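You operate a simulated robot arm through the tools that you are given. There is no shell and no other tool.

The job below is to be done with a simulated two-armed robot. You get a single attempt, and the scene is never put back.

TASK
Pick up the tamper with one hand, pass it to the other hand and put it on the wide shelf under the plank table. Set down upright: tamper.
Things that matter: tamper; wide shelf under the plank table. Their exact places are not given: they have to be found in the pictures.

The check looks at the end state, three seconds after you hand in, the way a careful person would. Anything else that was tipped, shoved, dropped, spilled or broken makes it a failure.

THE ROBOT
Two 7-joint arms with two-finger parallel grippers on one trunk, on a base that moves. Base frame: it is fixed to the floor where the robot stands at the start and does not move with it; the origin is under the middle of the robot, x ahead of it, y to its left, z up. Units: m, degrees, N and s.
The left shoulder is at the start at [0.062, 0.197, 1.079], the right one opposite. With the tool pointing down near the work surface each hand reaches from about 0.32 to 0.72 m from the robot's upright axis, wherever it stands, measured 20 degrees to its own side. Places, roughly: tamper [2, -0.25, 0.75]; wide shelf under the plank table [-0.7, 1.3, 0.3]. Payload 1.57 kg a hand.
The tool frame of a hand sits at the grasp point between the pads (the TCP): z along the fingers, y along the line on which they close. The tips reach 0.03 m beyond it. Largest opening 0.11 m; finger width 0.024, thickness 0.012; the body of the gripper, 0.048 by 0.112 m, starts 0.078 m behind the TCP.
Orientation is told as [roll, pitch, yaw] about the base's x, y, z axes, in that order, counted from this pose: with the fingers straight down and closing along the base's y, the tool's x points along the base's -x, its y along +y and its z along -z.

THE INTERFACE
- The arms move only by the tool send_rows. It takes "left_motion", "right_motion" or both (then of equal length, played together; a hand with none holds still); each is a list that holds one entry, the list of rows, each a list of 7 numbers: the closure, from 0 (fully open) to 1 (shut), then the shift along the tool's x, y, z in cm, then the turn, a rotation vector about the tool's x, y, z in degrees. In form: [[[fingers, tx, ty, tz, rx, ry, rz], ...]]. A call has 1 to 20 rows; each row shifts and turns the commanded pose from where the row before left it, along the tool's axes as they then stand. Rows are played at 5 a second. More than 0.05 m and 8.6 degrees between two rows, or a gripper value outside its range, and nothing of the call is played. Where a pose cannot be reached the arm comes as near as it can. A force on the tool above 40 N (or 10 N above the force at the start of the call, whichever is more), or a blocked arm, ends the call early, and 0.2 s more pass. The fingers move at their own pace (about 0.072 m/s each) and stop on an object; they squeeze with about 36 N. The grip force told is the motor's: it shows also when the fingers shut on nothing. Time passes only in rows, and 0.2 s behind the last, so rows that do not move let the fingers close. It gives the time, the measured TCP pose, the force on the tool (base axes), the opening and the grip force at its end, in the units of the frame above (readings bear some noise), with the torque about the TCP (base axes, N m) and any sound that the robot's microphone picked up.
- Cameras (640 x 400 px; columns grow to the right, rows downward): "scene" is now at [0.1131, 0.0114, 1.6733]; the picture's right is [0.12, -0.99, -0.00], its down [-0.66, -0.08, -0.75] and it looks along [0.74, 0.09, -0.67] (base axes); focal length 288 px, centre (320, 200). "left" rides on the left gripper at [0.07, -0.016, -0.141] in its tool frame; the picture's right is [0.23, 0.97, 0.00], its down [-0.85, 0.20, -0.48] and it looks along [-0.47, 0.11, 0.88] (tool axes); focal length 222 px, centre (320, 200). "right" rides on the right gripper at [0.07, 0.016, -0.141] in its tool frame; the picture's right is [-0.23, 0.97, 0.00], its down [-0.85, -0.20, -0.48] and it looks along [-0.47, -0.11, 0.88] (tool axes); focal length 222 px, centre (320, 200).
- get_image(camera): a new picture of that camera. No time passes.
- raise_lower(by): slides the trunk up (or, below 0, down) by that many m; the arms and the scene camera ride with it, the base frame stays. It gives what a move gives, with no picture.
- base_move(legs): drives the robot by 1 to 6 legs, each [ahead, left, turn to the left] in m, m and degrees, along the robot's own axes; the way and the turn of a leg run together, so that a leg with both is an arc; at most 1.5 m and 180 degrees a leg. The arms and the cameras ride along, it lands a little off, and it stops where it bumps. It gives what a move gives.
- head_to(pan, tilt): turns the head with the scene camera to pan (to the left, within 86 degrees either way) and tilt (down, from -29 to 69), counted from straight ahead of the robot. It gives what a move gives.
- locate(camera, pixels): for up to 12 pixels [column, row] of the newest picture of that camera ("zoom" is the newest enlarged one), the place [x, y, z] in the base frame of the surface seen there, good to about 0.002 m. No time passes.
- enlarge(camera, box): a new picture of the part [left, top, right, bottom] of that camera's present view, enlarged. No time passes.
- close_job(): hands the job in; it is judged then, once.

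Open the grippers and draw the arms clear of the work before you hand the job in, unless the task says otherwise.

The tools are called after "Call:" by a JSON object that holds its "method" and its "body". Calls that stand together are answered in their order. send_rows: Moves the arms, as the interface text tells. Its arguments: {"type":"object","properties":{"left_motion":{"type":"array","items":{"type":"array","items":{"type":"array","items":{"type":"number"}}}},"right_motion":{"type":"array","items":{"type":"array","items":{"type":"array","items":{"type":"number"}}}}},"required":[]} The other tools are called the same way: raise_lower (by) moves the trunk up or down; base_move (legs) drives the base; head_to (pan, tilt) turns the head that bears the scene camera; get_image (camera) takes a picture; locate (camera, pixels) gives the place of the surface under pixels of a picture; enlarge (camera, box) takes an enlarged picture of a part of a camera's view; close_job () hands the job in.

At the start:

```text
time_s: 0.0
left_tcp_pos: [0.5162, 0.1774, 1.0876]
left_orientation: [0.1, 0.1, 0.0]
left_ft_force: [0.1, -0.3, 0.1]
left_ft_torque: [0.04, 0.02, -0.02]
left_gripper_width: 0.1098
left_grip_force: 0.1
right_tcp_pos: [0.3588, -0.1273, 1.0507]
right_orientation: [0.0, 0.2, -0.1]
right_ft_force: [-0.2, 0.5, -0.4]
right_ft_torque: [-0.04, -0.02, 0.01]
right_gripper_width: 0.1103
right_grip_force: 0.1
trunk travel left (down, up): [-0.675, 0.315]
robot x, y, heading: [0.003, -0.0004, -0.1]
head pan, tilt (commanded): [6.7, 41.6]
```

scene: 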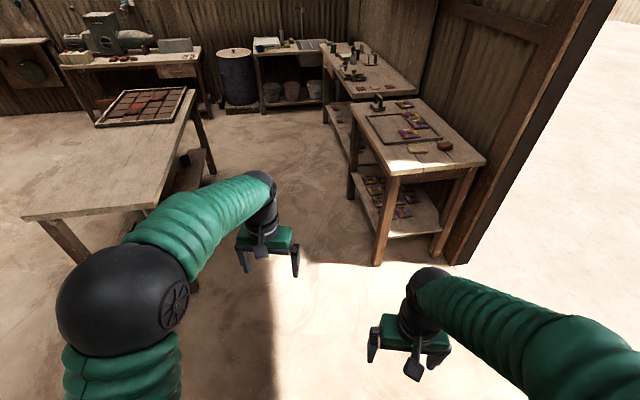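
right: 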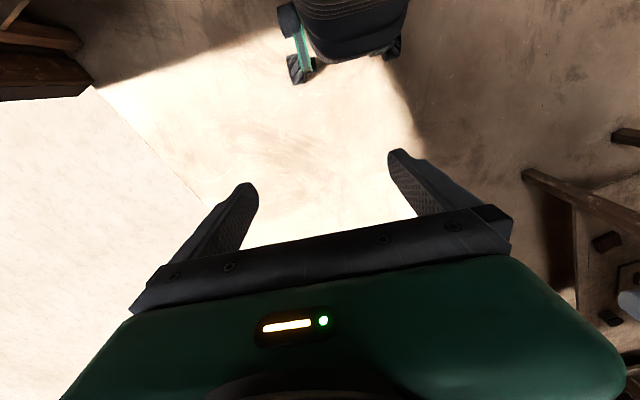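
left: 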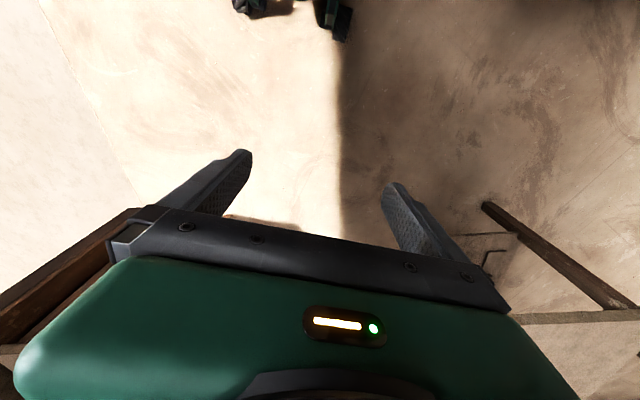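

The scene picture shows a table around (420,130) with a dark small object at (377,103), probably the tamper near [2,-0.25]. I enlarge that region to see it better.

Call:
{"method": "enlarge", "body": {"camera": "scene", "box": [320, 30, 500, 150]}}

Call:
{"method": "locate", "body": {"camera": "scene", "pixels": [[377, 103], [377, 109], [350, 104], [388, 175], [484, 161], [413, 98], [440, 145], [445, 145], [325, 60], [415, 90]]}}

```text
3.33 times, centred on (410, 90) of scene
```

zoom: 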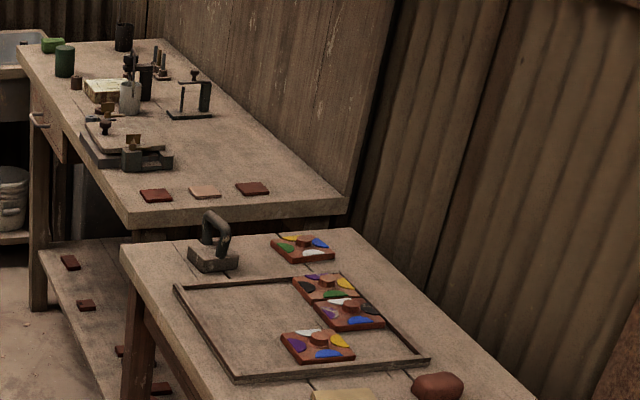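

```text
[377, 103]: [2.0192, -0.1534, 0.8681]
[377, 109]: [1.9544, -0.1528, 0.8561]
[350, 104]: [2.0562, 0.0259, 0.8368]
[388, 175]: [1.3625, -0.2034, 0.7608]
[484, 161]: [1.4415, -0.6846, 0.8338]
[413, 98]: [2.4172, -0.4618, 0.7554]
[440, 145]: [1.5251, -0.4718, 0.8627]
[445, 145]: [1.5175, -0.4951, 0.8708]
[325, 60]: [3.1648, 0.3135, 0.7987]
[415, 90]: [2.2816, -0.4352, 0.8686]
```

The zoom shows a block with a dark loop handle at zoom (212,245), likely the tamper; also tools on the farther table. I'll look around with the head to the left for the plank table.

Call:
{"method": "head_to", "body": {"pan": 80, "tilt": 40}}

Call:
{"method": "get_image", "body": {"camera": "scene"}}

```text
time_s: 1.4
left_tcp_pos: [0.5156, 0.1773, 1.0887]
left_orientation: [0.0, 0.0, 0.1]
left_ft_force: [-0.4, 0.2, 0.4]
left_ft_torque: [0.0, 0.0, 0.03]
left_gripper_width: 0.1098
left_grip_force: 0.0
right_tcp_pos: [0.3578, -0.1268, 1.0511]
right_orientation: [0.0, 0.0, 0.0]
right_ft_force: [0.6, -0.3, 0.2]
right_ft_torque: [0.02, 0.02, 0.0]
right_gripper_width: 0.1103
right_grip_force: 0.1
trunk travel left (down, up): [-0.675, 0.315]
robot x, y, heading: [0.0006, 0.0022, -0.2]
head pan, tilt (commanded): [80.0, 40.0]
```

```text
taken
```

scene: 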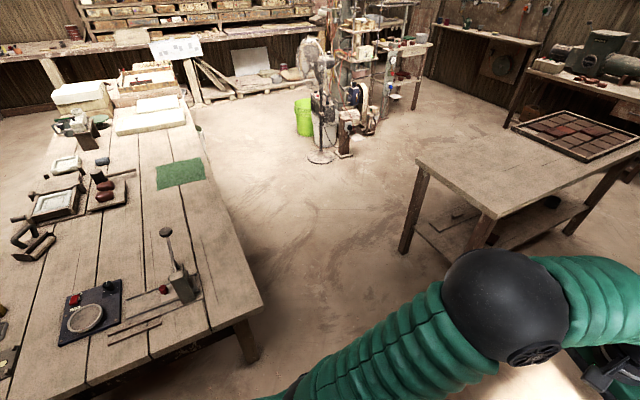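

The big plank table is at the left of this view (near corner at (263,305)). I locate its edges and legs.

Call:
{"method": "locate", "body": {"camera": "scene", "pixels": [[258, 300], [195, 340], [183, 105], [230, 210], [250, 358], [75, 395], [420, 165], [490, 212], [403, 245], [480, 225], [180, 355], [300, 300]]}}

Call:
{"method": "enlarge", "body": {"camera": "scene", "box": [100, 260, 300, 400]}}

```text
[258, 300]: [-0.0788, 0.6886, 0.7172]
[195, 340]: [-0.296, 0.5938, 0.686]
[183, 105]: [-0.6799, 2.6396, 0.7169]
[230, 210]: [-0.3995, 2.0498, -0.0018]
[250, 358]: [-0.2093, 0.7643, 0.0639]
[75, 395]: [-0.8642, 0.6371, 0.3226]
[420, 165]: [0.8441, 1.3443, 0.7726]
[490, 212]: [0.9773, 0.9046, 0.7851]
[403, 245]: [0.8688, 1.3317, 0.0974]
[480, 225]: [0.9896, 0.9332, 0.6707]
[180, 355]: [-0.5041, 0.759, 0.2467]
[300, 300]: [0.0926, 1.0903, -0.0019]
```

```text
2.86 times, centred on (200, 330) of scene
```

zoom: 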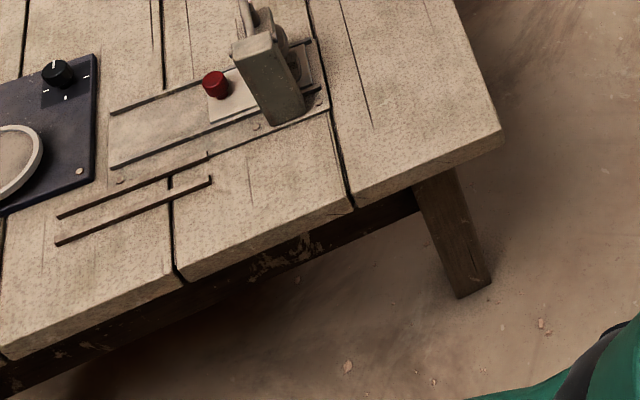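

The plank table spans from about (-0.08,0.69) back to (-0.68,2.64), top at z≈0.72. First the tamper: I turn the head forward and drive ahead a bit for a closer look.

Call:
{"method": "base_move", "body": {"legs": [[0.7, 0.3, 0]]}}

Call:
{"method": "head_to", "body": {"pan": -15, "tilt": 45}}

Call:
{"method": "get_image", "body": {"camera": "scene"}}

```text
time_s: 5.5
left_tcp_pos: [1.2131, 0.4729, 1.0885]
left_orientation: [0.0, 0.1, -0.3]
left_ft_force: [-0.3, 0.7, 0.2]
left_ft_torque: [0.0, -0.04, -0.01]
left_gripper_width: 0.1099
left_grip_force: 0.1
right_tcp_pos: [1.0549, 0.1687, 1.0512]
right_orientation: [0.0, 0.0, -0.1]
right_ft_force: [1.0, -0.5, 1.2]
right_ft_torque: [0.05, 0.01, 0.01]
right_gripper_width: 0.1097
right_grip_force: 0.1
trunk travel left (down, up): [-0.675, 0.315]
robot x, y, heading: [0.6987, 0.2976, -0.3]
head pan, tilt (commanded): [80.0, 40.0]
```

```text
time_s: 7.3
left_tcp_pos: [1.2147, 0.4735, 1.0877]
left_orientation: [0.1, 0.0, -0.3]
left_ft_force: [-0.7, 0.5, -0.7]
left_ft_torque: [0.02, -0.03, 0.03]
left_gripper_width: 0.1102
left_grip_force: 0.0
right_tcp_pos: [1.0559, 0.1679, 1.0524]
right_orientation: [0.1, -0.1, -0.3]
right_ft_force: [0.2, -0.5, -0.4]
right_ft_torque: [0.05, -0.02, -0.01]
right_gripper_width: 0.1101
right_grip_force: 0.0
trunk travel left (down, up): [-0.675, 0.315]
robot x, y, heading: [0.6998, 0.2936, -0.6]
head pan, tilt (commanded): [-15.0, 45.0]
```

```text
taken
```

scene: 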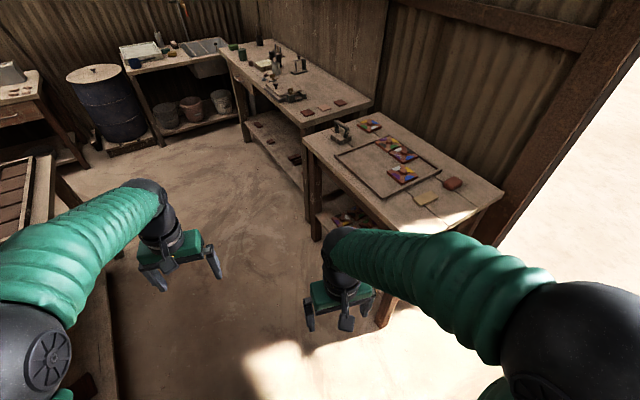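

The dark handled block stands at about (341,132) on the near table. I enlarge it and measure it.

Call:
{"method": "enlarge", "body": {"camera": "scene", "box": [290, 100, 386, 160]}}

Call:
{"method": "locate", "body": {"camera": "scene", "pixels": [[341, 140], [341, 132], [304, 137], [503, 191], [384, 224], [370, 112], [310, 236], [320, 235], [330, 150], [375, 100], [305, 127], [222, 47]]}}

```text
6.67 times, centred on (338, 130) of scene
```

zoom: 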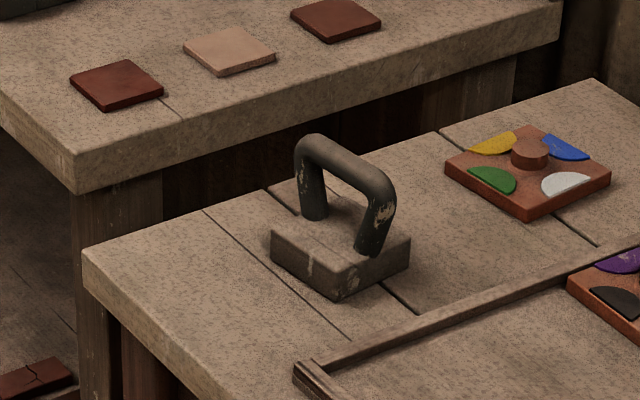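

```text
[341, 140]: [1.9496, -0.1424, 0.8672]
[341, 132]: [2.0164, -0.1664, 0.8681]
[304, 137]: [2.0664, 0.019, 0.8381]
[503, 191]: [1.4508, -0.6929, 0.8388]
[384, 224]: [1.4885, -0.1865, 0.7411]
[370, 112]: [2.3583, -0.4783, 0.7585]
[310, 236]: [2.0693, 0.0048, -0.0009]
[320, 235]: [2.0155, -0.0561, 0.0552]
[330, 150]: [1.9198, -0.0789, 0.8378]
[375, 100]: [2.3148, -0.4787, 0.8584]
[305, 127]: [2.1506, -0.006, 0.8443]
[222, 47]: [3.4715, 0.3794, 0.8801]
```

The tamper is a block with a stapled handle. I measure key points on the zoomed picture: block corners (272,250),(347,298),(408,245), handle tops (315,138),(385,195), feet.

Call:
{"method": "locate", "body": {"camera": "zoom", "pixels": [[347, 272], [275, 236], [405, 240], [345, 292], [318, 142], [350, 165], [383, 192], [313, 205], [370, 240], [330, 225], [90, 255], [305, 365]]}}

```text
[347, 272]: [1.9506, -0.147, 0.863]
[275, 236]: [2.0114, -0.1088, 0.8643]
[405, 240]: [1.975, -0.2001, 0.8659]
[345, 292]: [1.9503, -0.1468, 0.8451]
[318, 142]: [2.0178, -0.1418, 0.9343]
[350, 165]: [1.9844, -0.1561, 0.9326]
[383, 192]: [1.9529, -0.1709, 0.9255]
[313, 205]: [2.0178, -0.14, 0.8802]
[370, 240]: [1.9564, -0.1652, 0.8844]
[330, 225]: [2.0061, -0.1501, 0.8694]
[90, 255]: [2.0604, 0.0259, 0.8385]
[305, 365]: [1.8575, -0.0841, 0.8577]
```

The tamper block (~0.075×0.058×0.03 m, top z≈0.866, table z≈0.838) sits at about (1.99,-0.155) with its handle bar at z≈0.93 running along ~25–30°. I check the robot's own footprint with the right camera and the corridor by looking left before driving closer.

Call:
{"method": "get_image", "body": {"camera": "right"}}

Call:
{"method": "locate", "body": {"camera": "right", "pixels": [[295, 65], [290, 20], [392, 45], [355, 50], [320, 40]]}}

Call:
{"method": "locate", "body": {"camera": "scene", "pixels": [[50, 160], [52, 195], [35, 72], [80, 165], [302, 128], [248, 138], [120, 150], [300, 215], [225, 60], [260, 100]]}}

```text
taken
```

right: 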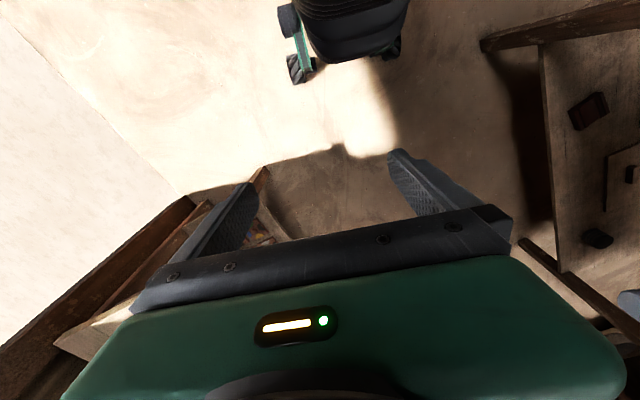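

```text
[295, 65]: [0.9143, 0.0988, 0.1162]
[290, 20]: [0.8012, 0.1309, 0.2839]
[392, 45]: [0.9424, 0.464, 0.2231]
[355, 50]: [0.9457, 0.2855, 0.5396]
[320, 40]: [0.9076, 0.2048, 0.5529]
```

```text
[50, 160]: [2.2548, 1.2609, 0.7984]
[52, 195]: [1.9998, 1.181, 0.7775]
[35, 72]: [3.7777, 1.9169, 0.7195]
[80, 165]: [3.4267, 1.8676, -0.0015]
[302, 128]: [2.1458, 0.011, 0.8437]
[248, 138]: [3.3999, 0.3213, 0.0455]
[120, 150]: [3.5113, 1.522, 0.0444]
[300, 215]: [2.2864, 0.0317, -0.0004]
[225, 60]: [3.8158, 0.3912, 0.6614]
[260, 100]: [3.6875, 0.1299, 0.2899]
```

The base footprint is about ±0.25 m, and the corridor left of the table is about 0.9 m wide. I drive to about (1.84, 0.42) and turn right about 62° to face the tamper.

Call:
{"method": "base_move", "body": {"legs": [[1.14, 0.14, 0], [0, 0, -62]]}}

Call:
{"method": "head_to", "body": {"pan": -10, "tilt": 50}}

Call:
{"method": "get_image", "body": {"camera": "scene"}}

```text
time_s: 15.9
left_tcp_pos: [2.2295, 0.053, 1.0879]
left_orientation: [0.1, 0.1, -63.1]
left_ft_force: [-0.1, -0.3, -0.3]
left_ft_torque: [-0.04, -0.01, -0.03]
left_gripper_width: 0.1101
left_grip_force: 0.2
right_tcp_pos: [1.8867, 0.0571, 1.0528]
right_orientation: [0.0, 0.0, -63.2]
right_ft_force: [0.3, -0.1, 0.3]
right_ft_torque: [0.01, 0.03, 0.02]
right_gripper_width: 0.1097
right_grip_force: 0.1
trunk travel left (down, up): [-0.675, 0.315]
robot x, y, heading: [1.8386, 0.4319, -63.2]
head pan, tilt (commanded): [-15.0, 45.0]
```

```text
time_s: 16.5
left_tcp_pos: [2.2279, 0.0535, 1.0891]
left_orientation: [0.0, -0.1, -63.1]
left_ft_force: [0.4, 0.9, 0.2]
left_ft_torque: [0.03, -0.02, -0.01]
left_gripper_width: 0.1102
left_grip_force: 0.0
right_tcp_pos: [1.8856, 0.0561, 1.0522]
right_orientation: [0.0, -0.1, -63.2]
right_ft_force: [0.7, -0.6, 0.4]
right_ft_torque: [-0.01, 0.03, -0.02]
right_gripper_width: 0.11
right_grip_force: 0.2
trunk travel left (down, up): [-0.675, 0.315]
robot x, y, heading: [1.8395, 0.4342, -62.9]
head pan, tilt (commanded): [-10.0, 50.0]
```

```text
taken
```

scene: 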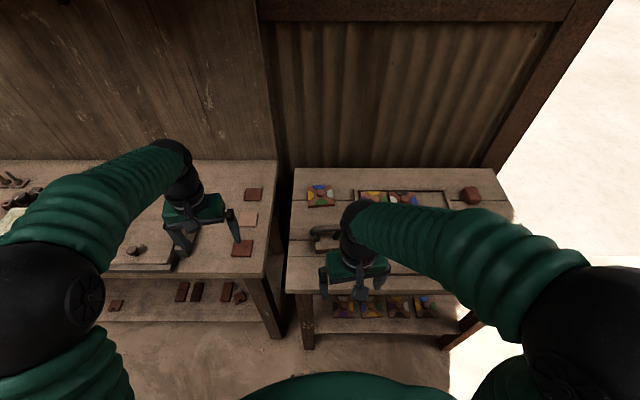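

The robot now faces the table, and the tamper is at (325,240), partly behind the right hand. I look from the right wrist camera and enlarge the scene view on the tamper.

Call:
{"method": "get_image", "body": {"camera": "right"}}

Call:
{"method": "enlarge", "body": {"camera": "scene", "box": [280, 170, 392, 240]}}

```text
taken
```

right: 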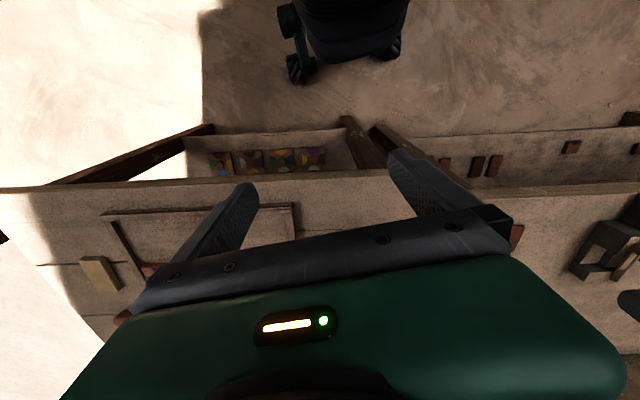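

```text
5.71 times, centred on (336, 205) of scene
```

zoom: 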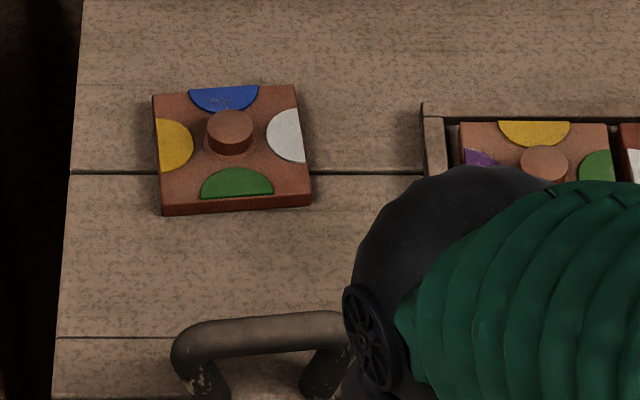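

The handle bar runs nearly along the robot's lateral axis. I tilt the right hand forward by 40° in free air (about its tool y) to test that posture.

Call:
{"method": "send_rows", "body": {"right_motion": [[[0, 0, 0, 0, 0, -8, 0], [0, 0, 0, 0, 0, -8, 0], [0, 0, 0, 0, 0, -8, 0], [0, 0, 0, 0, 0, -8, 0], [0, 0, 0, 0, 0, -8, 0]]]}}

Call:
{"method": "get_image", "body": {"camera": "scene"}}

Call:
{"method": "get_image", "body": {"camera": "right"}}

```text
time_s: 17.7
left_tcp_pos: [2.2297, 0.0537, 1.0891]
left_orientation: [0.0, -0.1, -63.1]
left_ft_force: [0.3, -0.6, 0.9]
left_ft_torque: [-0.01, 0.01, 0.0]
left_gripper_width: 0.1099
left_grip_force: 0.1
right_tcp_pos: [1.9325, 0.0144, 1.0801]
right_orientation: [-0.7, -37.3, -63.1]
right_ft_force: [0.6, 0.2, 0.3]
right_ft_torque: [0.03, 0.01, -0.02]
right_gripper_width: 0.1103
right_grip_force: 0.0
right hand out of reach, approached as far as the arm can: row 3, 4, 5
trunk travel left (down, up): [-0.675, 0.315]
robot x, y, heading: [1.8375, 0.434, -63.1]
head pan, tilt (commanded): [-10.0, 50.0]
```

```text
taken
```

scene: 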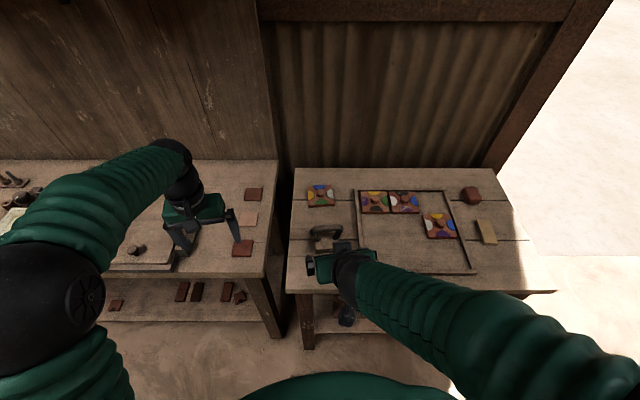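

```text
taken
```

right: 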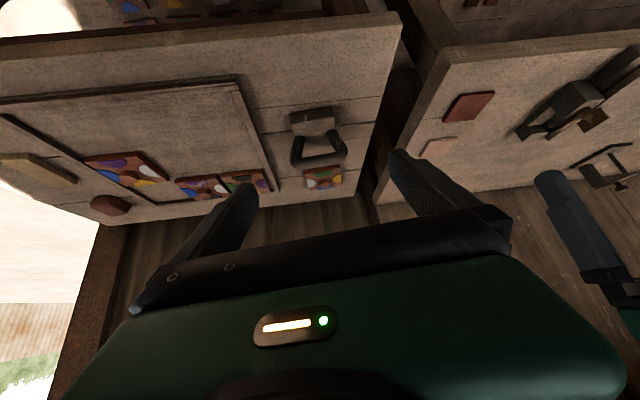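

The right wrist camera now sees the tamper at (318,135). I enlarge there and locate its corners precisely.

Call:
{"method": "enlarge", "body": {"camera": "right", "box": [270, 90, 366, 180]}}

```text
4.44 times, centred on (318, 135) of right
```

zoom: 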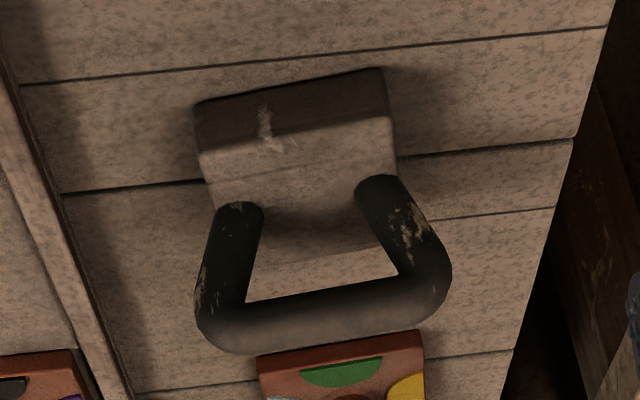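

Call:
{"method": "locate", "body": {"camera": "zoom", "pixels": [[203, 150], [390, 118], [198, 106], [381, 70], [250, 262], [395, 245], [235, 330], [425, 295], [240, 210], [375, 185], [100, 60], [300, 20]]}}

```text
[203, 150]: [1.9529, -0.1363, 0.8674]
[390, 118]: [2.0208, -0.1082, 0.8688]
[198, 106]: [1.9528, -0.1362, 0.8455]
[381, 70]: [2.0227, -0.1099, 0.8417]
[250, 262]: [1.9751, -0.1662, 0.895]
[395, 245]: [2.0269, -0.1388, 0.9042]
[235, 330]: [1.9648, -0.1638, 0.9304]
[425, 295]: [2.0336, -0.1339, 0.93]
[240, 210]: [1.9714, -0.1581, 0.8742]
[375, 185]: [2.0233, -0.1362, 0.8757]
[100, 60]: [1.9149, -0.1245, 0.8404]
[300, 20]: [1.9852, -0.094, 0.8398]
```

The block's front-top edge runs from (1.953,-0.136) to (2.021,-0.108), so its yaw is about 23°. I measure the handle extents more closely.

Call:
{"method": "locate", "body": {"camera": "zoom", "pixels": [[203, 305], [444, 280], [225, 260], [420, 235], [222, 220], [398, 200], [330, 300], [330, 330], [398, 160], [400, 200], [385, 255], [255, 255]]}}

```text
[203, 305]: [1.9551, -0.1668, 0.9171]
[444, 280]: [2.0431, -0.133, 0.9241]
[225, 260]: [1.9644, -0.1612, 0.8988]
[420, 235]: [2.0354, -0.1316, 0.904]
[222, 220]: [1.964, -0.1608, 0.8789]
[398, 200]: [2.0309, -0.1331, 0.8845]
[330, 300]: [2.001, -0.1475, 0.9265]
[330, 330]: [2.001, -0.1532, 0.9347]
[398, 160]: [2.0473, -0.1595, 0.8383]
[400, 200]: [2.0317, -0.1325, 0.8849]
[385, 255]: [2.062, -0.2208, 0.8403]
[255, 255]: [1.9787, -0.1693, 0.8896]
```

Handle bar: ~0.095 m long at z≈0.927, block center ≈ (2.00,-0.153). I move the right hand ahead a bit in the air, pitch 8° more and yaw −4° to line up with the block.

Call:
{"method": "send_rows", "body": {"right_motion": [[[0, -3.06, 0, 2.57, 0, 0, 0], [0, -3.06, 0, 2.57, 0, 0, 0], [0, 0, 0, 0, 0, -8, 0], [0, 0, 0, 0, 2.97, 0, 2.68], [0, 0, 0, 0, 0, 0, 0]]]}}

```text
time_s: 18.9
left_tcp_pos: [2.231, 0.0518, 1.0876]
left_orientation: [0.0, 0.0, -63.1]
left_ft_force: [-0.8, 0.8, 0.1]
left_ft_torque: [0.02, 0.0, -0.01]
left_gripper_width: 0.11
left_grip_force: 0.0
right_tcp_pos: [1.9647, -0.0584, 1.0801]
right_orientation: [-0.1, -48.1, -67.0]
right_ft_force: [0.1, 0.4, -0.4]
right_ft_torque: [-0.01, -0.01, 0.01]
right_gripper_width: 0.1099
right_grip_force: 0.0
right hand out of reach, approached as far as the arm can: row 3
trunk travel left (down, up): [-0.675, 0.315]
robot x, y, heading: [1.8396, 0.4337, -63.1]
head pan, tilt (commanded): [-10.0, 50.0]
```

The hand is at pitch −48°, yaw −67°, open, at z 1.08. I lower it to a pre-grasp point about 10 cm short of the block along the finger direction.

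Call:
{"method": "send_rows", "body": {"right_motion": [[[0, 2.29, -0.11, 2.65, 0, 0, 0], [0, 2.29, -0.11, 2.65, 0, 0, 0], [0, 2.29, -0.11, 2.65, 0, 0, 0], [0, 2.29, -0.11, 2.65, 0, 0, 0]]]}}

Call:
{"method": "get_image", "body": {"camera": "right"}}

Call:
{"method": "get_image", "body": {"camera": "scene"}}

```text
time_s: 19.9
left_tcp_pos: [2.2279, 0.0519, 1.0876]
left_orientation: [0.0, 0.0, -63.1]
left_ft_force: [-0.7, -0.6, -0.3]
left_ft_torque: [0.03, 0.0, 0.01]
left_gripper_width: 0.1101
left_grip_force: 0.1
right_tcp_pos: [1.9657, -0.0809, 0.9393]
right_orientation: [0.1, -48.0, -67.2]
right_ft_force: [1.0, -0.4, -0.4]
right_ft_torque: [-0.02, -0.03, 0.0]
right_gripper_width: 0.1101
right_grip_force: 0.2
trunk travel left (down, up): [-0.675, 0.315]
robot x, y, heading: [1.8383, 0.4305, -62.9]
head pan, tilt (commanded): [-10.0, 50.0]
```

```text
taken
```

right: 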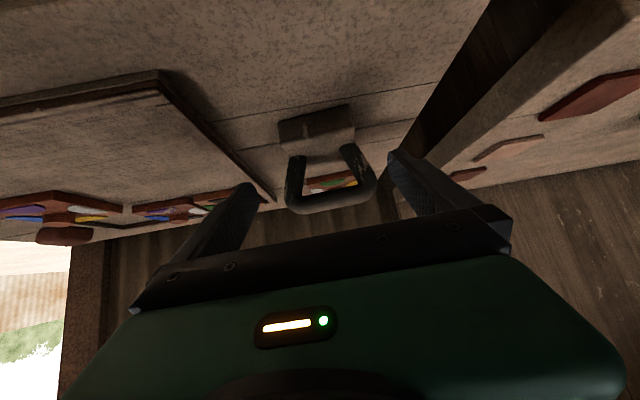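

```text
taken
```

scene: 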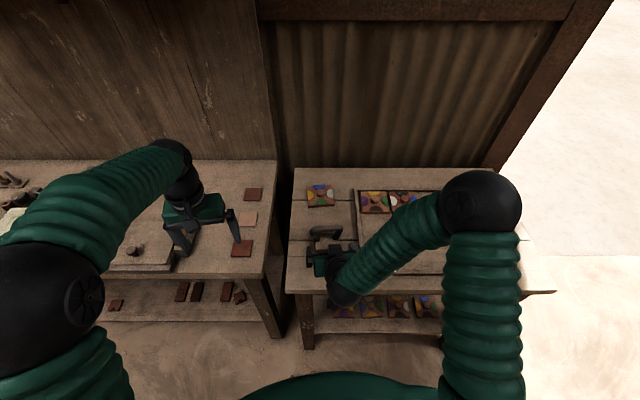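

The right elbow has swung out over the tray at (480,205). I check its height above the table before going lower, and re-measure the tamper in the wrist view.

Call:
{"method": "locate", "body": {"camera": "scene", "pixels": [[480, 205], [445, 210], [420, 235], [400, 250], [470, 300], [345, 295]]}}

Call:
{"method": "enlarge", "body": {"camera": "right", "box": [250, 80, 410, 230]}}

```text
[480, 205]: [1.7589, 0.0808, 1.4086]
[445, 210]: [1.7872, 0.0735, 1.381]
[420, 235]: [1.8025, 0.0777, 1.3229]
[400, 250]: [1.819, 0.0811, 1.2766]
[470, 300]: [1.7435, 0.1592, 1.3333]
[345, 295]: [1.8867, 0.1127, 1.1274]
```

```text
2.67 times, centred on (330, 155) of right
```

zoom: 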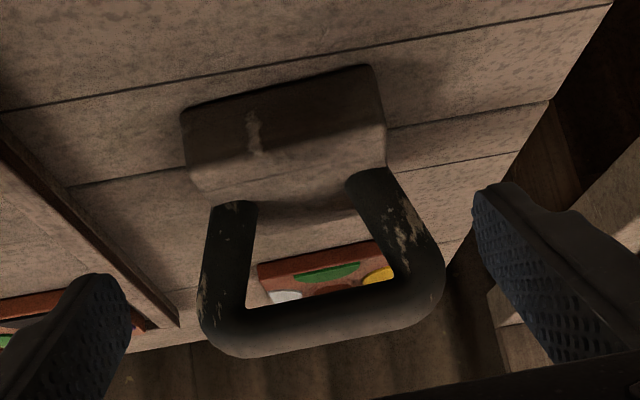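

The elbow is high (z≈1.4), so it is clear. I locate the fingertips and the block's corners to verify centring.

Call:
{"method": "locate", "body": {"camera": "zoom", "pixels": [[105, 290], [490, 200], [190, 180], [385, 135], [182, 120], [370, 70], [200, 320], [440, 280], [215, 270], [420, 240], [300, 350], [450, 30]]}}

```text
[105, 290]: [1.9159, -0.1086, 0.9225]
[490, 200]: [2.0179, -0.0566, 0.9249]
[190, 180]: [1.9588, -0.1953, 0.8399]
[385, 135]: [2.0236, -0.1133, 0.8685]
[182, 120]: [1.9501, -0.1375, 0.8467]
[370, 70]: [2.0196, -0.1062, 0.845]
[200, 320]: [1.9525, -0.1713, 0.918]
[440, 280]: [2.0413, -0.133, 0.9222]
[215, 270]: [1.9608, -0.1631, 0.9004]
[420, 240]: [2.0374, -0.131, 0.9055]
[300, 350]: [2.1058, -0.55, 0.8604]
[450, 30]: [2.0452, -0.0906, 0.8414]
```

Fingers are centred on the block within 1–2 mm. I advance 9.5 cm along the fingers to straddle the block ends with the tips ~5 mm above the table.

Call:
{"method": "send_rows", "body": {"right_motion": [[[0, 0.04, 0.03, 2.5, 0, 0, 0], [0, 0.04, 0.03, 2.5, 0, 0, 0], [0, 0.04, 0.03, 2.5, 0, 0, 0], [0, 0.03, 0.02, 2.0, 0, 0, 0], [0, 0, 0, 0, 0, 0, 0]]]}}

Call:
{"method": "get_image", "body": {"camera": "right"}}

```text
time_s: 21.1
left_tcp_pos: [2.2278, 0.0527, 1.0892]
left_orientation: [-0.1, 0.0, -63.2]
left_ft_force: [-0.3, -0.3, 0.0]
left_ft_torque: [0.02, -0.01, 0.0]
left_gripper_width: 0.1102
left_grip_force: 0.0
right_tcp_pos: [1.9961, -0.1422, 0.8763]
right_orientation: [0.0, -48.1, -67.1]
right_ft_force: [-0.6, -0.5, 0.2]
right_ft_torque: [-0.01, 0.0, -0.02]
right_gripper_width: 0.1101
right_grip_force: 0.1
trunk travel left (down, up): [-0.675, 0.315]
robot x, y, heading: [1.8375, 0.4329, -63.2]
head pan, tilt (commanded): [-10.0, 50.0]
```

```text
taken
```

right: 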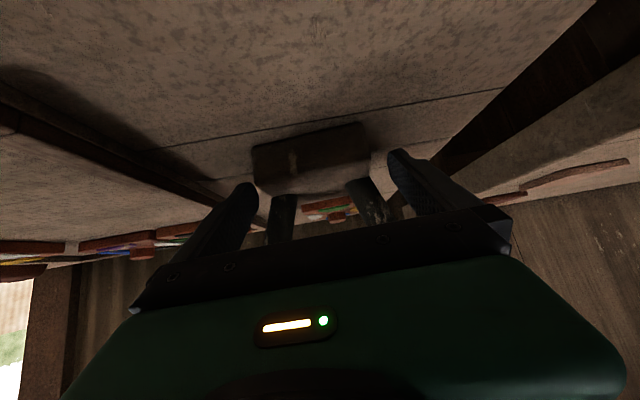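

The block is between the fingers. I advance 4 mm more and close the right hand gently.

Call:
{"method": "send_rows", "body": {"right_motion": [[[0, 0, 0, 0.4, 0, 0, 0], [0.3, 0, 0, 0, 0, 0, 0], [0.6, 0, 0, 0, 0, 0, 0], [1, 0, 0, 0, 0, 0, 0], [1, 0, 0, 0, 0, 0, 0], [1, 0, 0, 0, 0, 0, 0]]]}}

Call:
{"method": "get_image", "body": {"camera": "right"}}

```text
time_s: 22.5
left_tcp_pos: [2.2281, 0.0533, 1.0884]
left_orientation: [0.0, -0.1, -63.0]
left_ft_force: [1.4, 0.0, 0.5]
left_ft_torque: [0.0, 0.02, 0.0]
left_gripper_width: 0.1097
left_grip_force: 0.1
right_tcp_pos: [1.9959, -0.1464, 0.8723]
right_orientation: [-0.1, -48.1, -67.1]
right_ft_force: [0.2, 0.1, 0.0]
right_ft_torque: [0.05, 0.04, -0.02]
right_gripper_width: 0.0845
right_grip_force: 36.4
trunk travel left (down, up): [-0.675, 0.315]
robot x, y, heading: [1.8387, 0.435, -62.7]
head pan, tilt (commanded): [-10.0, 50.0]
```

```text
taken
```

right: 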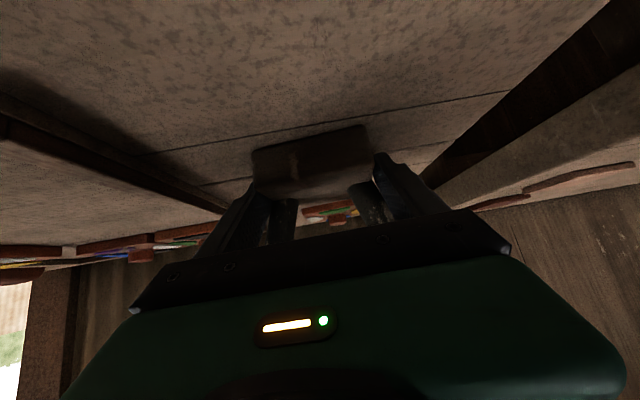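

The right hand grips at 0.0845 m with 36 N, on the block's ends. I lift it 4 cm straight up and check the load and picture.

Call:
{"method": "send_rows", "body": {"right_motion": [[[1, -0.74, 0, -0.67, 0, 0, 0], [1, -0.74, 0, -0.67, 0, 0, 0], [1, -1.11, 0, -1.0, 0, 0, 0], [1, -1.11, 0, -1.0, 0, 0, 0], [1, 0, 0, 0, 0, 0, 0]]]}}

Call:
{"method": "get_image", "body": {"camera": "right"}}

Call:
{"method": "get_image", "body": {"camera": "scene"}}

```text
time_s: 23.7
left_tcp_pos: [2.2282, 0.052, 1.0885]
left_orientation: [0.0, 0.0, -63.1]
left_ft_force: [-0.2, 0.8, 0.0]
left_ft_torque: [-0.01, 0.02, 0.01]
left_gripper_width: 0.1099
left_grip_force: 0.1
right_tcp_pos: [1.9971, -0.1416, 0.9233]
right_orientation: [0.0, -48.0, -67.0]
right_ft_force: [0.1, 0.8, -4.5]
right_ft_torque: [0.05, -0.01, 0.01]
right_gripper_width: 0.0844
right_grip_force: 36.1
trunk travel left (down, up): [-0.675, 0.315]
robot x, y, heading: [1.8359, 0.4297, -63.1]
head pan, tilt (commanded): [-10.0, 50.0]
```

```text
taken
```

right: 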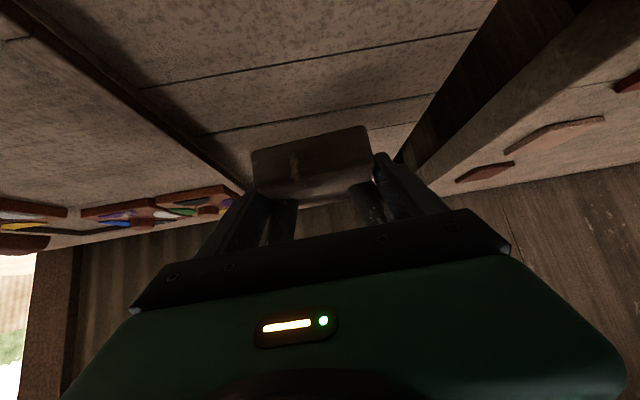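

```text
taken
```

scene: 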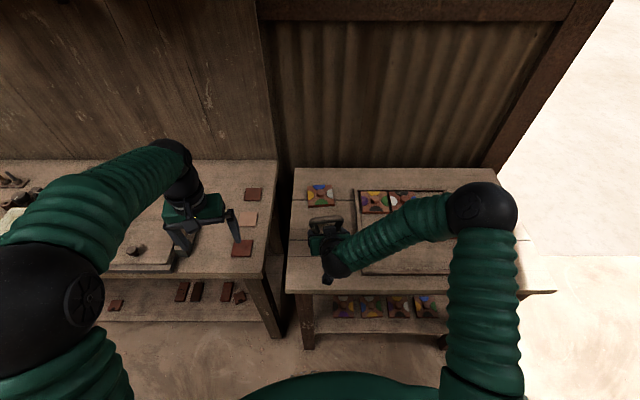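

The tamper is lifted cleanly (≈4.5 N) and hasn't slipped. I raise the trunk 0.15 m and back off 0.2 m to get free space for the handover.

Call:
{"method": "raise_lower", "body": {"by": 0.15}}

Call:
{"method": "base_move", "body": {"legs": [[-0.2, 0, 0]]}}

Call:
{"method": "get_image", "body": {"camera": "scene"}}

```text
time_s: 25.5
left_tcp_pos: [2.231, 0.0531, 1.2395]
left_orientation: [0.0, -0.1, -63.2]
left_ft_force: [0.2, -0.1, -0.2]
left_ft_torque: [-0.02, -0.03, -0.04]
left_gripper_width: 0.11
left_grip_force: 0.1
right_tcp_pos: [1.9976, -0.1419, 1.0733]
right_orientation: [-0.1, -48.1, -67.1]
right_ft_force: [-0.6, 0.6, -4.3]
right_ft_torque: [0.07, 0.01, 0.02]
right_gripper_width: 0.0844
right_grip_force: 36.1
trunk travel left (down, up): [-0.825, 0.165]
robot x, y, heading: [1.8357, 0.4356, -63.0]
head pan, tilt (commanded): [-10.0, 50.0]
```

```text
time_s: 27.1
left_tcp_pos: [2.1418, 0.2274, 1.2363]
left_orientation: [0.0, 0.1, -62.6]
left_ft_force: [0.5, -0.3, 0.0]
left_ft_torque: [0.01, 0.03, -0.01]
left_gripper_width: 0.1099
left_grip_force: 0.1
right_tcp_pos: [1.9117, 0.0318, 1.0698]
right_orientation: [0.0, -47.8, -66.8]
right_ft_force: [-0.8, -0.5, -3.7]
right_ft_torque: [0.08, 0.02, -0.02]
right_gripper_width: 0.0839
right_grip_force: 36.0
trunk travel left (down, up): [-0.825, 0.165]
robot x, y, heading: [1.7472, 0.6053, -62.7]
head pan, tilt (commanded): [-10.0, 50.0]
```

```text
taken
```

scene: 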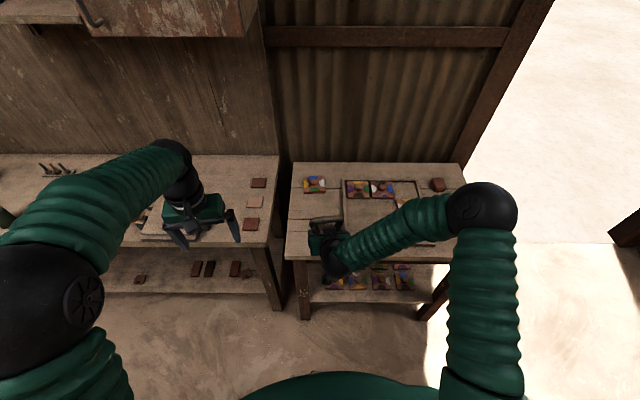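

Robot is at (1.747,0.605,−63°). I move the left hand 15 cm outward and yaw it −72° (pointing across to the right), still fingers down.

Call:
{"method": "send_rows", "body": {"left_motion": [[[0, 0, 4.8, 0, 0, 0, 0], [0, 0, 4.8, 0, 0, 0, 0], [0, 0, 4.8, 0, 0, 0, 0], [0, 0, 0, 0, 0, 0, 8], [0, 0, 0, 0, 0, 0, 8], [0, 0, 0, 0, 0, 0, 8], [0, 0, 0, 0, 0, 0, 8], [0, 0, 0, 0, 0, 0, 8], [0, 0, 0, 0, 0, 0, 8], [0, 0, 0, 0, 0, 0, 8], [0, 0, 0, 0, 0, 0, 8], [0, 0, 0, 0, 0, 0, 8], [0, 0, 0, 0, 0, 0, 0]]]}}

Call:
{"method": "get_image", "body": {"camera": "scene"}}

```text
time_s: 29.9
left_tcp_pos: [2.2676, 0.2996, 1.239]
left_orientation: [0.2, -0.1, -134.8]
left_ft_force: [-0.2, 0.7, -0.4]
left_ft_torque: [0.0, -0.01, 0.01]
left_gripper_width: 0.11
left_grip_force: 0.1
right_tcp_pos: [1.9093, 0.0388, 1.0741]
right_orientation: [0.0, -48.3, -66.8]
right_ft_force: [0.5, -0.3, -4.1]
right_ft_torque: [0.1, 0.01, 0.0]
right_gripper_width: 0.0839
right_grip_force: 35.7
trunk travel left (down, up): [-0.825, 0.165]
robot x, y, heading: [1.7465, 0.6111, -62.7]
head pan, tilt (commanded): [-10.0, 50.0]
```

```text
taken
```

scene: 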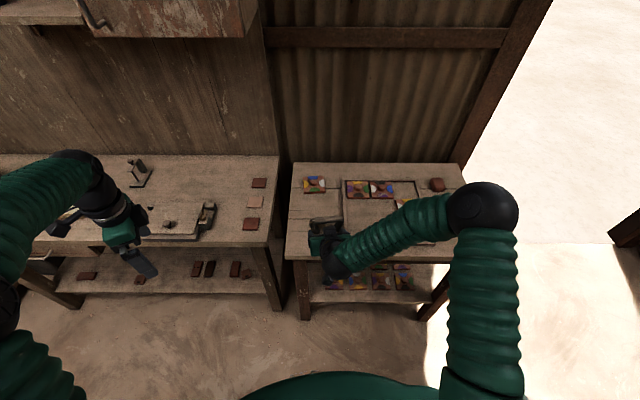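

The left hand yawed fine to −134.8°. Next I pitch it −60° so that the fingers point across to the right and about 30° down.

Call:
{"method": "send_rows", "body": {"left_motion": [[[0, 0, 0, 0, 0, -8, 0], [0, 0, 0, 0, 0, -8, 0], [0, 0, 0, 0, 0, -8, 0], [0, 0, 0, 0, 0, -8, 0], [0, 0, 0, 0, 0, -8, 0], [0, 0, 0, 0, 0, -8, 0], [0, 0, 0, 0, 0, -8, 0], [0, 0, 0, 0, 0, -4, 0], [0, 0, 0, 0, 0, 0, 0]]]}}

Call:
{"method": "get_image", "body": {"camera": "scene"}}

```text
time_s: 31.9
left_tcp_pos: [2.2681, 0.2994, 1.241]
left_orientation: [0.3, -60.2, -135.1]
left_ft_force: [-0.6, 0.2, -0.8]
left_ft_torque: [0.02, -0.02, 0.0]
left_gripper_width: 0.1097
left_grip_force: 0.0
right_tcp_pos: [1.9085, 0.0385, 1.0736]
right_orientation: [0.1, -48.2, -66.7]
right_ft_force: [-0.6, 0.2, -4.3]
right_ft_torque: [0.05, 0.01, 0.0]
right_gripper_width: 0.0839
right_grip_force: 36.5
trunk travel left (down, up): [-0.825, 0.165]
robot x, y, heading: [1.7457, 0.6091, -62.7]
head pan, tilt (commanded): [-10.0, 50.0]
```

```text
taken
```

scene: 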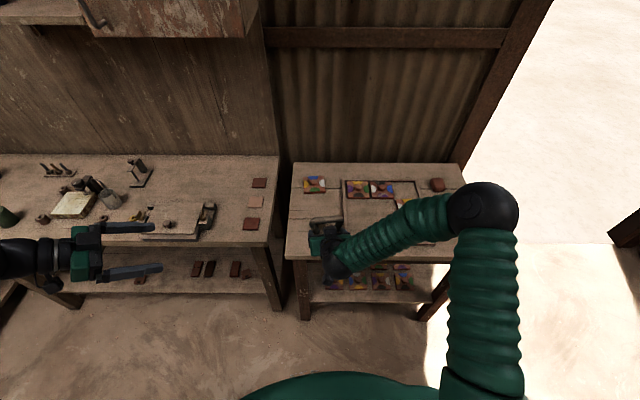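

The left hand is ready. I move the right hand with the tamper 10 cm toward the midline and yaw it +21.7° so the bar is aligned with the left hand's pointing direction.

Call:
{"method": "send_rows", "body": {"right_motion": [[[1, 0, 3.3, 0, 0, 0, 0], [1, 0, 3.3, 0, 0, 0, 0], [1, 0, 3.3, 0, 0, 0, 0], [1, 0, 0, 0, -5.37, 0, -4.84], [1, 0, 0, 0, -5.37, 0, -4.84], [1, 0, 0, 0, -5.37, 0, -4.84], [1, 0, 0, 0, 0, 0, 0]]]}}

Call:
{"method": "get_image", "body": {"camera": "scene"}}

Call:
{"method": "get_image", "body": {"camera": "left"}}

```text
time_s: 33.5
left_tcp_pos: [2.2712, 0.3009, 1.2398]
left_orientation: [0.2, -60.1, -134.9]
left_ft_force: [0.5, 0.1, 0.0]
left_ft_torque: [0.02, -0.01, 0.03]
left_gripper_width: 0.1101
left_grip_force: 0.0
right_tcp_pos: [2.0023, 0.0773, 1.0744]
right_orientation: [-0.3, -48.1, -44.8]
right_ft_force: [0.0, -0.2, -3.8]
right_ft_torque: [0.06, 0.08, 0.02]
right_gripper_width: 0.0834
right_grip_force: 35.9
trunk travel left (down, up): [-0.825, 0.165]
robot x, y, heading: [1.7513, 0.6079, -62.8]
head pan, tilt (commanded): [-10.0, 50.0]
```

```text
taken
```

scene: 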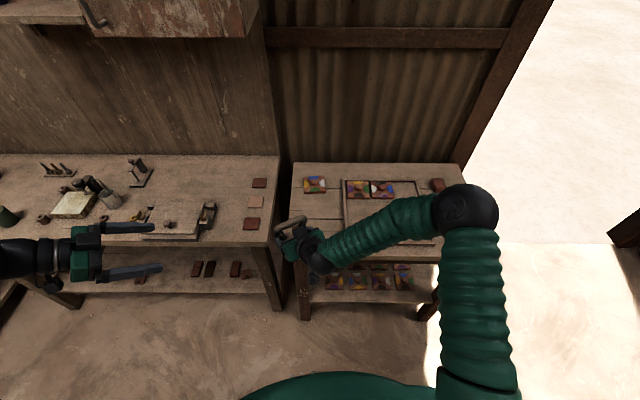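

```text
taken
```

left: 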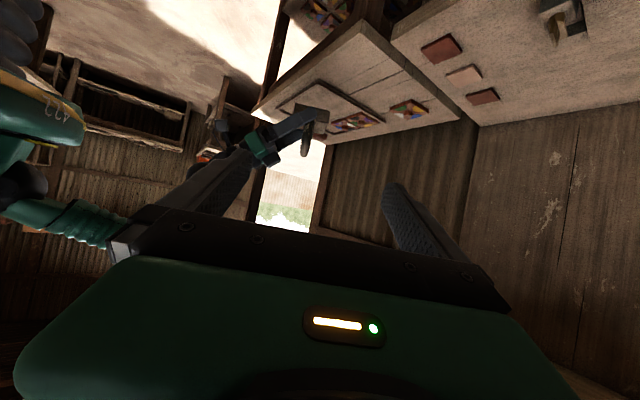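

I enlarge the tamper in both the scene and left views to locate the bar precisely.

Call:
{"method": "enlarge", "body": {"camera": "scene", "box": [260, 205, 324, 255]}}

```text
8.00 times, centred on (292, 230) of scene
```

zoom: 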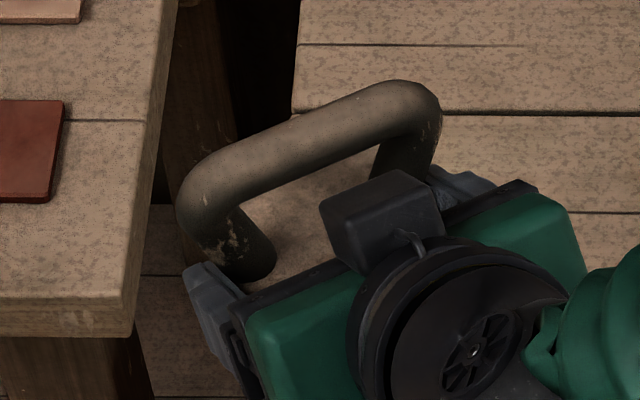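

Call:
{"method": "locate", "body": {"camera": "zoom", "pixels": [[200, 190], [425, 105], [310, 145], [300, 130], [320, 160], [330, 210], [400, 180], [375, 200], [440, 205], [355, 255], [245, 265], [420, 140]]}}

```text
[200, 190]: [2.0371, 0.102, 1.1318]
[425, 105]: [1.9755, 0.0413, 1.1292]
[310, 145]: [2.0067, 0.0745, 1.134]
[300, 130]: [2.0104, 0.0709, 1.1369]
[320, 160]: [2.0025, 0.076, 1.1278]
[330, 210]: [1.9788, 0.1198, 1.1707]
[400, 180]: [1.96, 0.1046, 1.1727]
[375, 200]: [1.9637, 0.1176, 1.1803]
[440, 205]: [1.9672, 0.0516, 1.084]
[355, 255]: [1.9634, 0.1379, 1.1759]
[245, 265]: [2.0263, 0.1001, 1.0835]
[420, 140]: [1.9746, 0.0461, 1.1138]
```

Bar centre is at about (2.008,0.071,1.128), direction 45°, matching the left hand's yaw. I bring the left hand, partly closed to ~4.6 cm, to a pre-grasp pose ~12 cm from the bar.

Call:
{"method": "send_rows", "body": {"left_motion": [[[0.3, -1.21, -0.39, 3.83, 0, 0, 0], [0.58, -1.21, -0.39, 3.83, 0, 0, 0], [0.58, -1.21, -0.39, 3.83, 0, 0, 0], [0.58, -1.21, -0.39, 3.83, 0, 0, 0], [0.58, -1.21, -0.39, 3.83, 0, 0, 0], [0.58, -1.2, -0.39, 3.8, 0, 0, 0], [0.58, 0, 0, 0, 0, 0, 0]]]}}

Call:
{"method": "get_image", "body": {"camera": "scene"}}

Call:
{"method": "get_image", "body": {"camera": "left"}}

```text
time_s: 35.1
left_tcp_pos: [2.0823, 0.1511, 1.1863]
left_orientation: [0.5, -60.1, -135.0]
left_ft_force: [-0.1, 0.0, 0.4]
left_ft_torque: [0.0, 0.0, 0.0]
left_gripper_width: 0.0461
left_grip_force: 0.1
right_tcp_pos: [2.0005, 0.0763, 1.0743]
right_orientation: [-0.1, -48.2, -45.0]
right_ft_force: [0.5, 0.3, -3.5]
right_ft_torque: [0.01, 0.06, -0.01]
right_gripper_width: 0.0832
right_grip_force: 36.7
trunk travel left (down, up): [-0.825, 0.165]
robot x, y, heading: [1.7465, 0.6096, -62.6]
head pan, tilt (commanded): [-10.0, 50.0]
```

```text
taken
```

scene: 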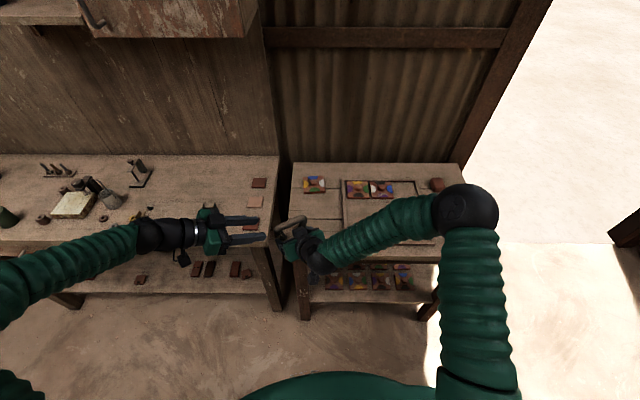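

```text
taken
```

left: 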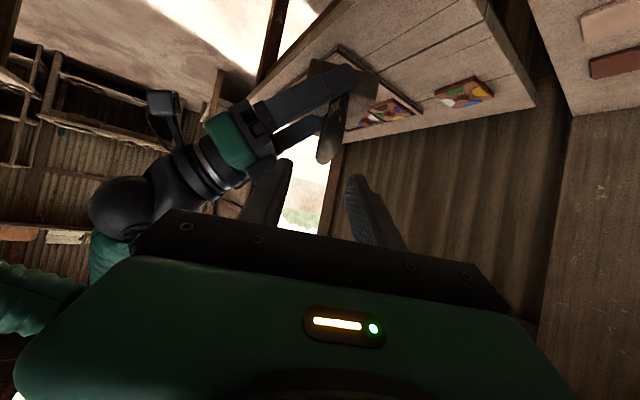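

The left camera sees the tamper handle end-on at (330,130), between its fingers. I enlarge both views to check alignment.

Call:
{"method": "enlarge", "body": {"camera": "left", "box": [240, 50, 400, 230]}}

Call:
{"method": "locate", "body": {"camera": "left", "pixels": [[330, 150], [332, 125], [338, 105], [283, 165], [355, 185], [320, 150], [340, 140]]}}

```text
2.22 times, centred on (320, 140) of left
```

zoom: 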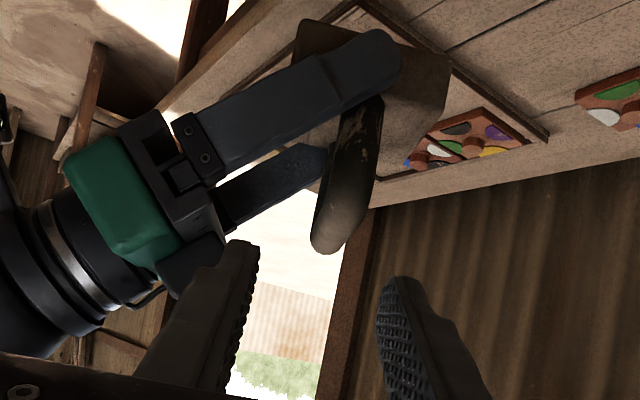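

```text
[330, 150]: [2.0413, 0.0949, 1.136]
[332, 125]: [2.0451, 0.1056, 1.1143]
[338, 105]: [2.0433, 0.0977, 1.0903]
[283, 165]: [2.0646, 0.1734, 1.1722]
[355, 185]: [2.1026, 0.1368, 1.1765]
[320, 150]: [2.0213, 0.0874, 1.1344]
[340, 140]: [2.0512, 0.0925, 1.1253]
```

The bar lies about 8 mm to the +y side of the left fingers' midline. I shift +0.8 cm in tool y and advance 5.5 cm, then check again.

Call:
{"method": "send_rows", "body": {"left_motion": [[[0.58, 0, 0.4, 0, 0, 0, 0], [0.58, 0, 0.4, 0, 0, 0, 0], [0.58, 0.03, 0, 2.75, 0, 0, 0], [0.58, 0.03, 0, 2.75, 0, 0, 0], [0.58, 0, 0, 0, 0, 0, 0]]]}}

Call:
{"method": "enlarge", "body": {"camera": "left", "box": [176, 50, 464, 230]}}

Call:
{"method": "enlarge", "body": {"camera": "scene", "box": [228, 190, 356, 270]}}

```text
time_s: 36.3
left_tcp_pos: [2.0559, 0.1102, 1.1624]
left_orientation: [0.4, -60.1, -135.1]
left_ft_force: [0.6, -0.1, 0.6]
left_ft_torque: [0.01, -0.01, 0.01]
left_gripper_width: 0.0461
left_grip_force: 0.0
right_tcp_pos: [1.9993, 0.0763, 1.0751]
right_orientation: [-0.1, -48.2, -44.9]
right_ft_force: [0.9, -0.3, -3.9]
right_ft_torque: [0.06, 0.04, 0.01]
right_gripper_width: 0.0833
right_grip_force: 36.1
trunk travel left (down, up): [-0.825, 0.165]
robot x, y, heading: [1.7476, 0.6051, -62.7]
head pan, tilt (commanded): [-10.0, 50.0]
```

```text
2.22 times, centred on (320, 140) of left
```

zoom: 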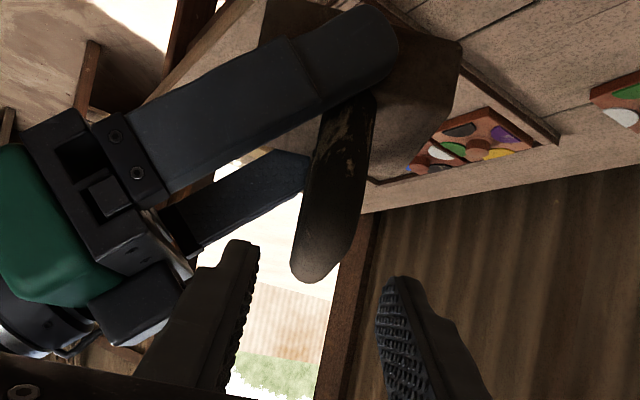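

```text
5.00 times, centred on (292, 230) of scene
```

zoom: 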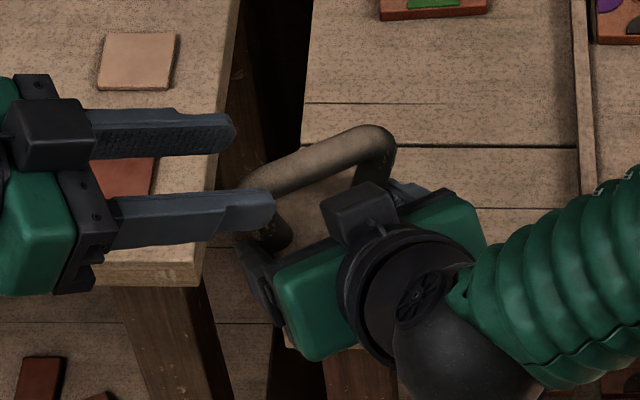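

The bar is now nearly centred. I locate bar points and fingertips in the left view to fine-tune.

Call:
{"method": "enlarge", "body": {"camera": "left", "box": [176, 50, 464, 230]}}

Call:
{"method": "locate", "body": {"camera": "zoom", "pixels": [[305, 262], [330, 262], [345, 245], [312, 225], [365, 215], [340, 200], [252, 255], [382, 295], [320, 276], [300, 250], [370, 140], [330, 130]]}}

```text
2.22 times, centred on (320, 140) of left
```

zoom: 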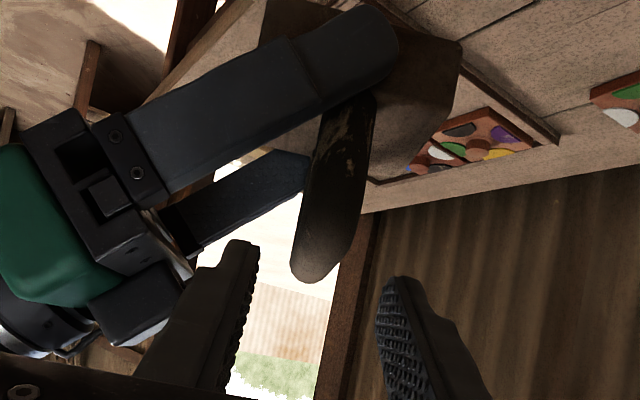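

```text
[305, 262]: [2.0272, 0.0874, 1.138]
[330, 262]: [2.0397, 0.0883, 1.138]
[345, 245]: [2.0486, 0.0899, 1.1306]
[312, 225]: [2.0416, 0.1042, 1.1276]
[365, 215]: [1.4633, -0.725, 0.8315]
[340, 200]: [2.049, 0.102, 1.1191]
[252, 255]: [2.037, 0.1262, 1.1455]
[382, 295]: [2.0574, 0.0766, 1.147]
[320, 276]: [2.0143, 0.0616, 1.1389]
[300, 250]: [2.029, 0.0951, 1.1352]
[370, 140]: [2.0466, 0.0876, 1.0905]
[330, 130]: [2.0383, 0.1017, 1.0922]
```

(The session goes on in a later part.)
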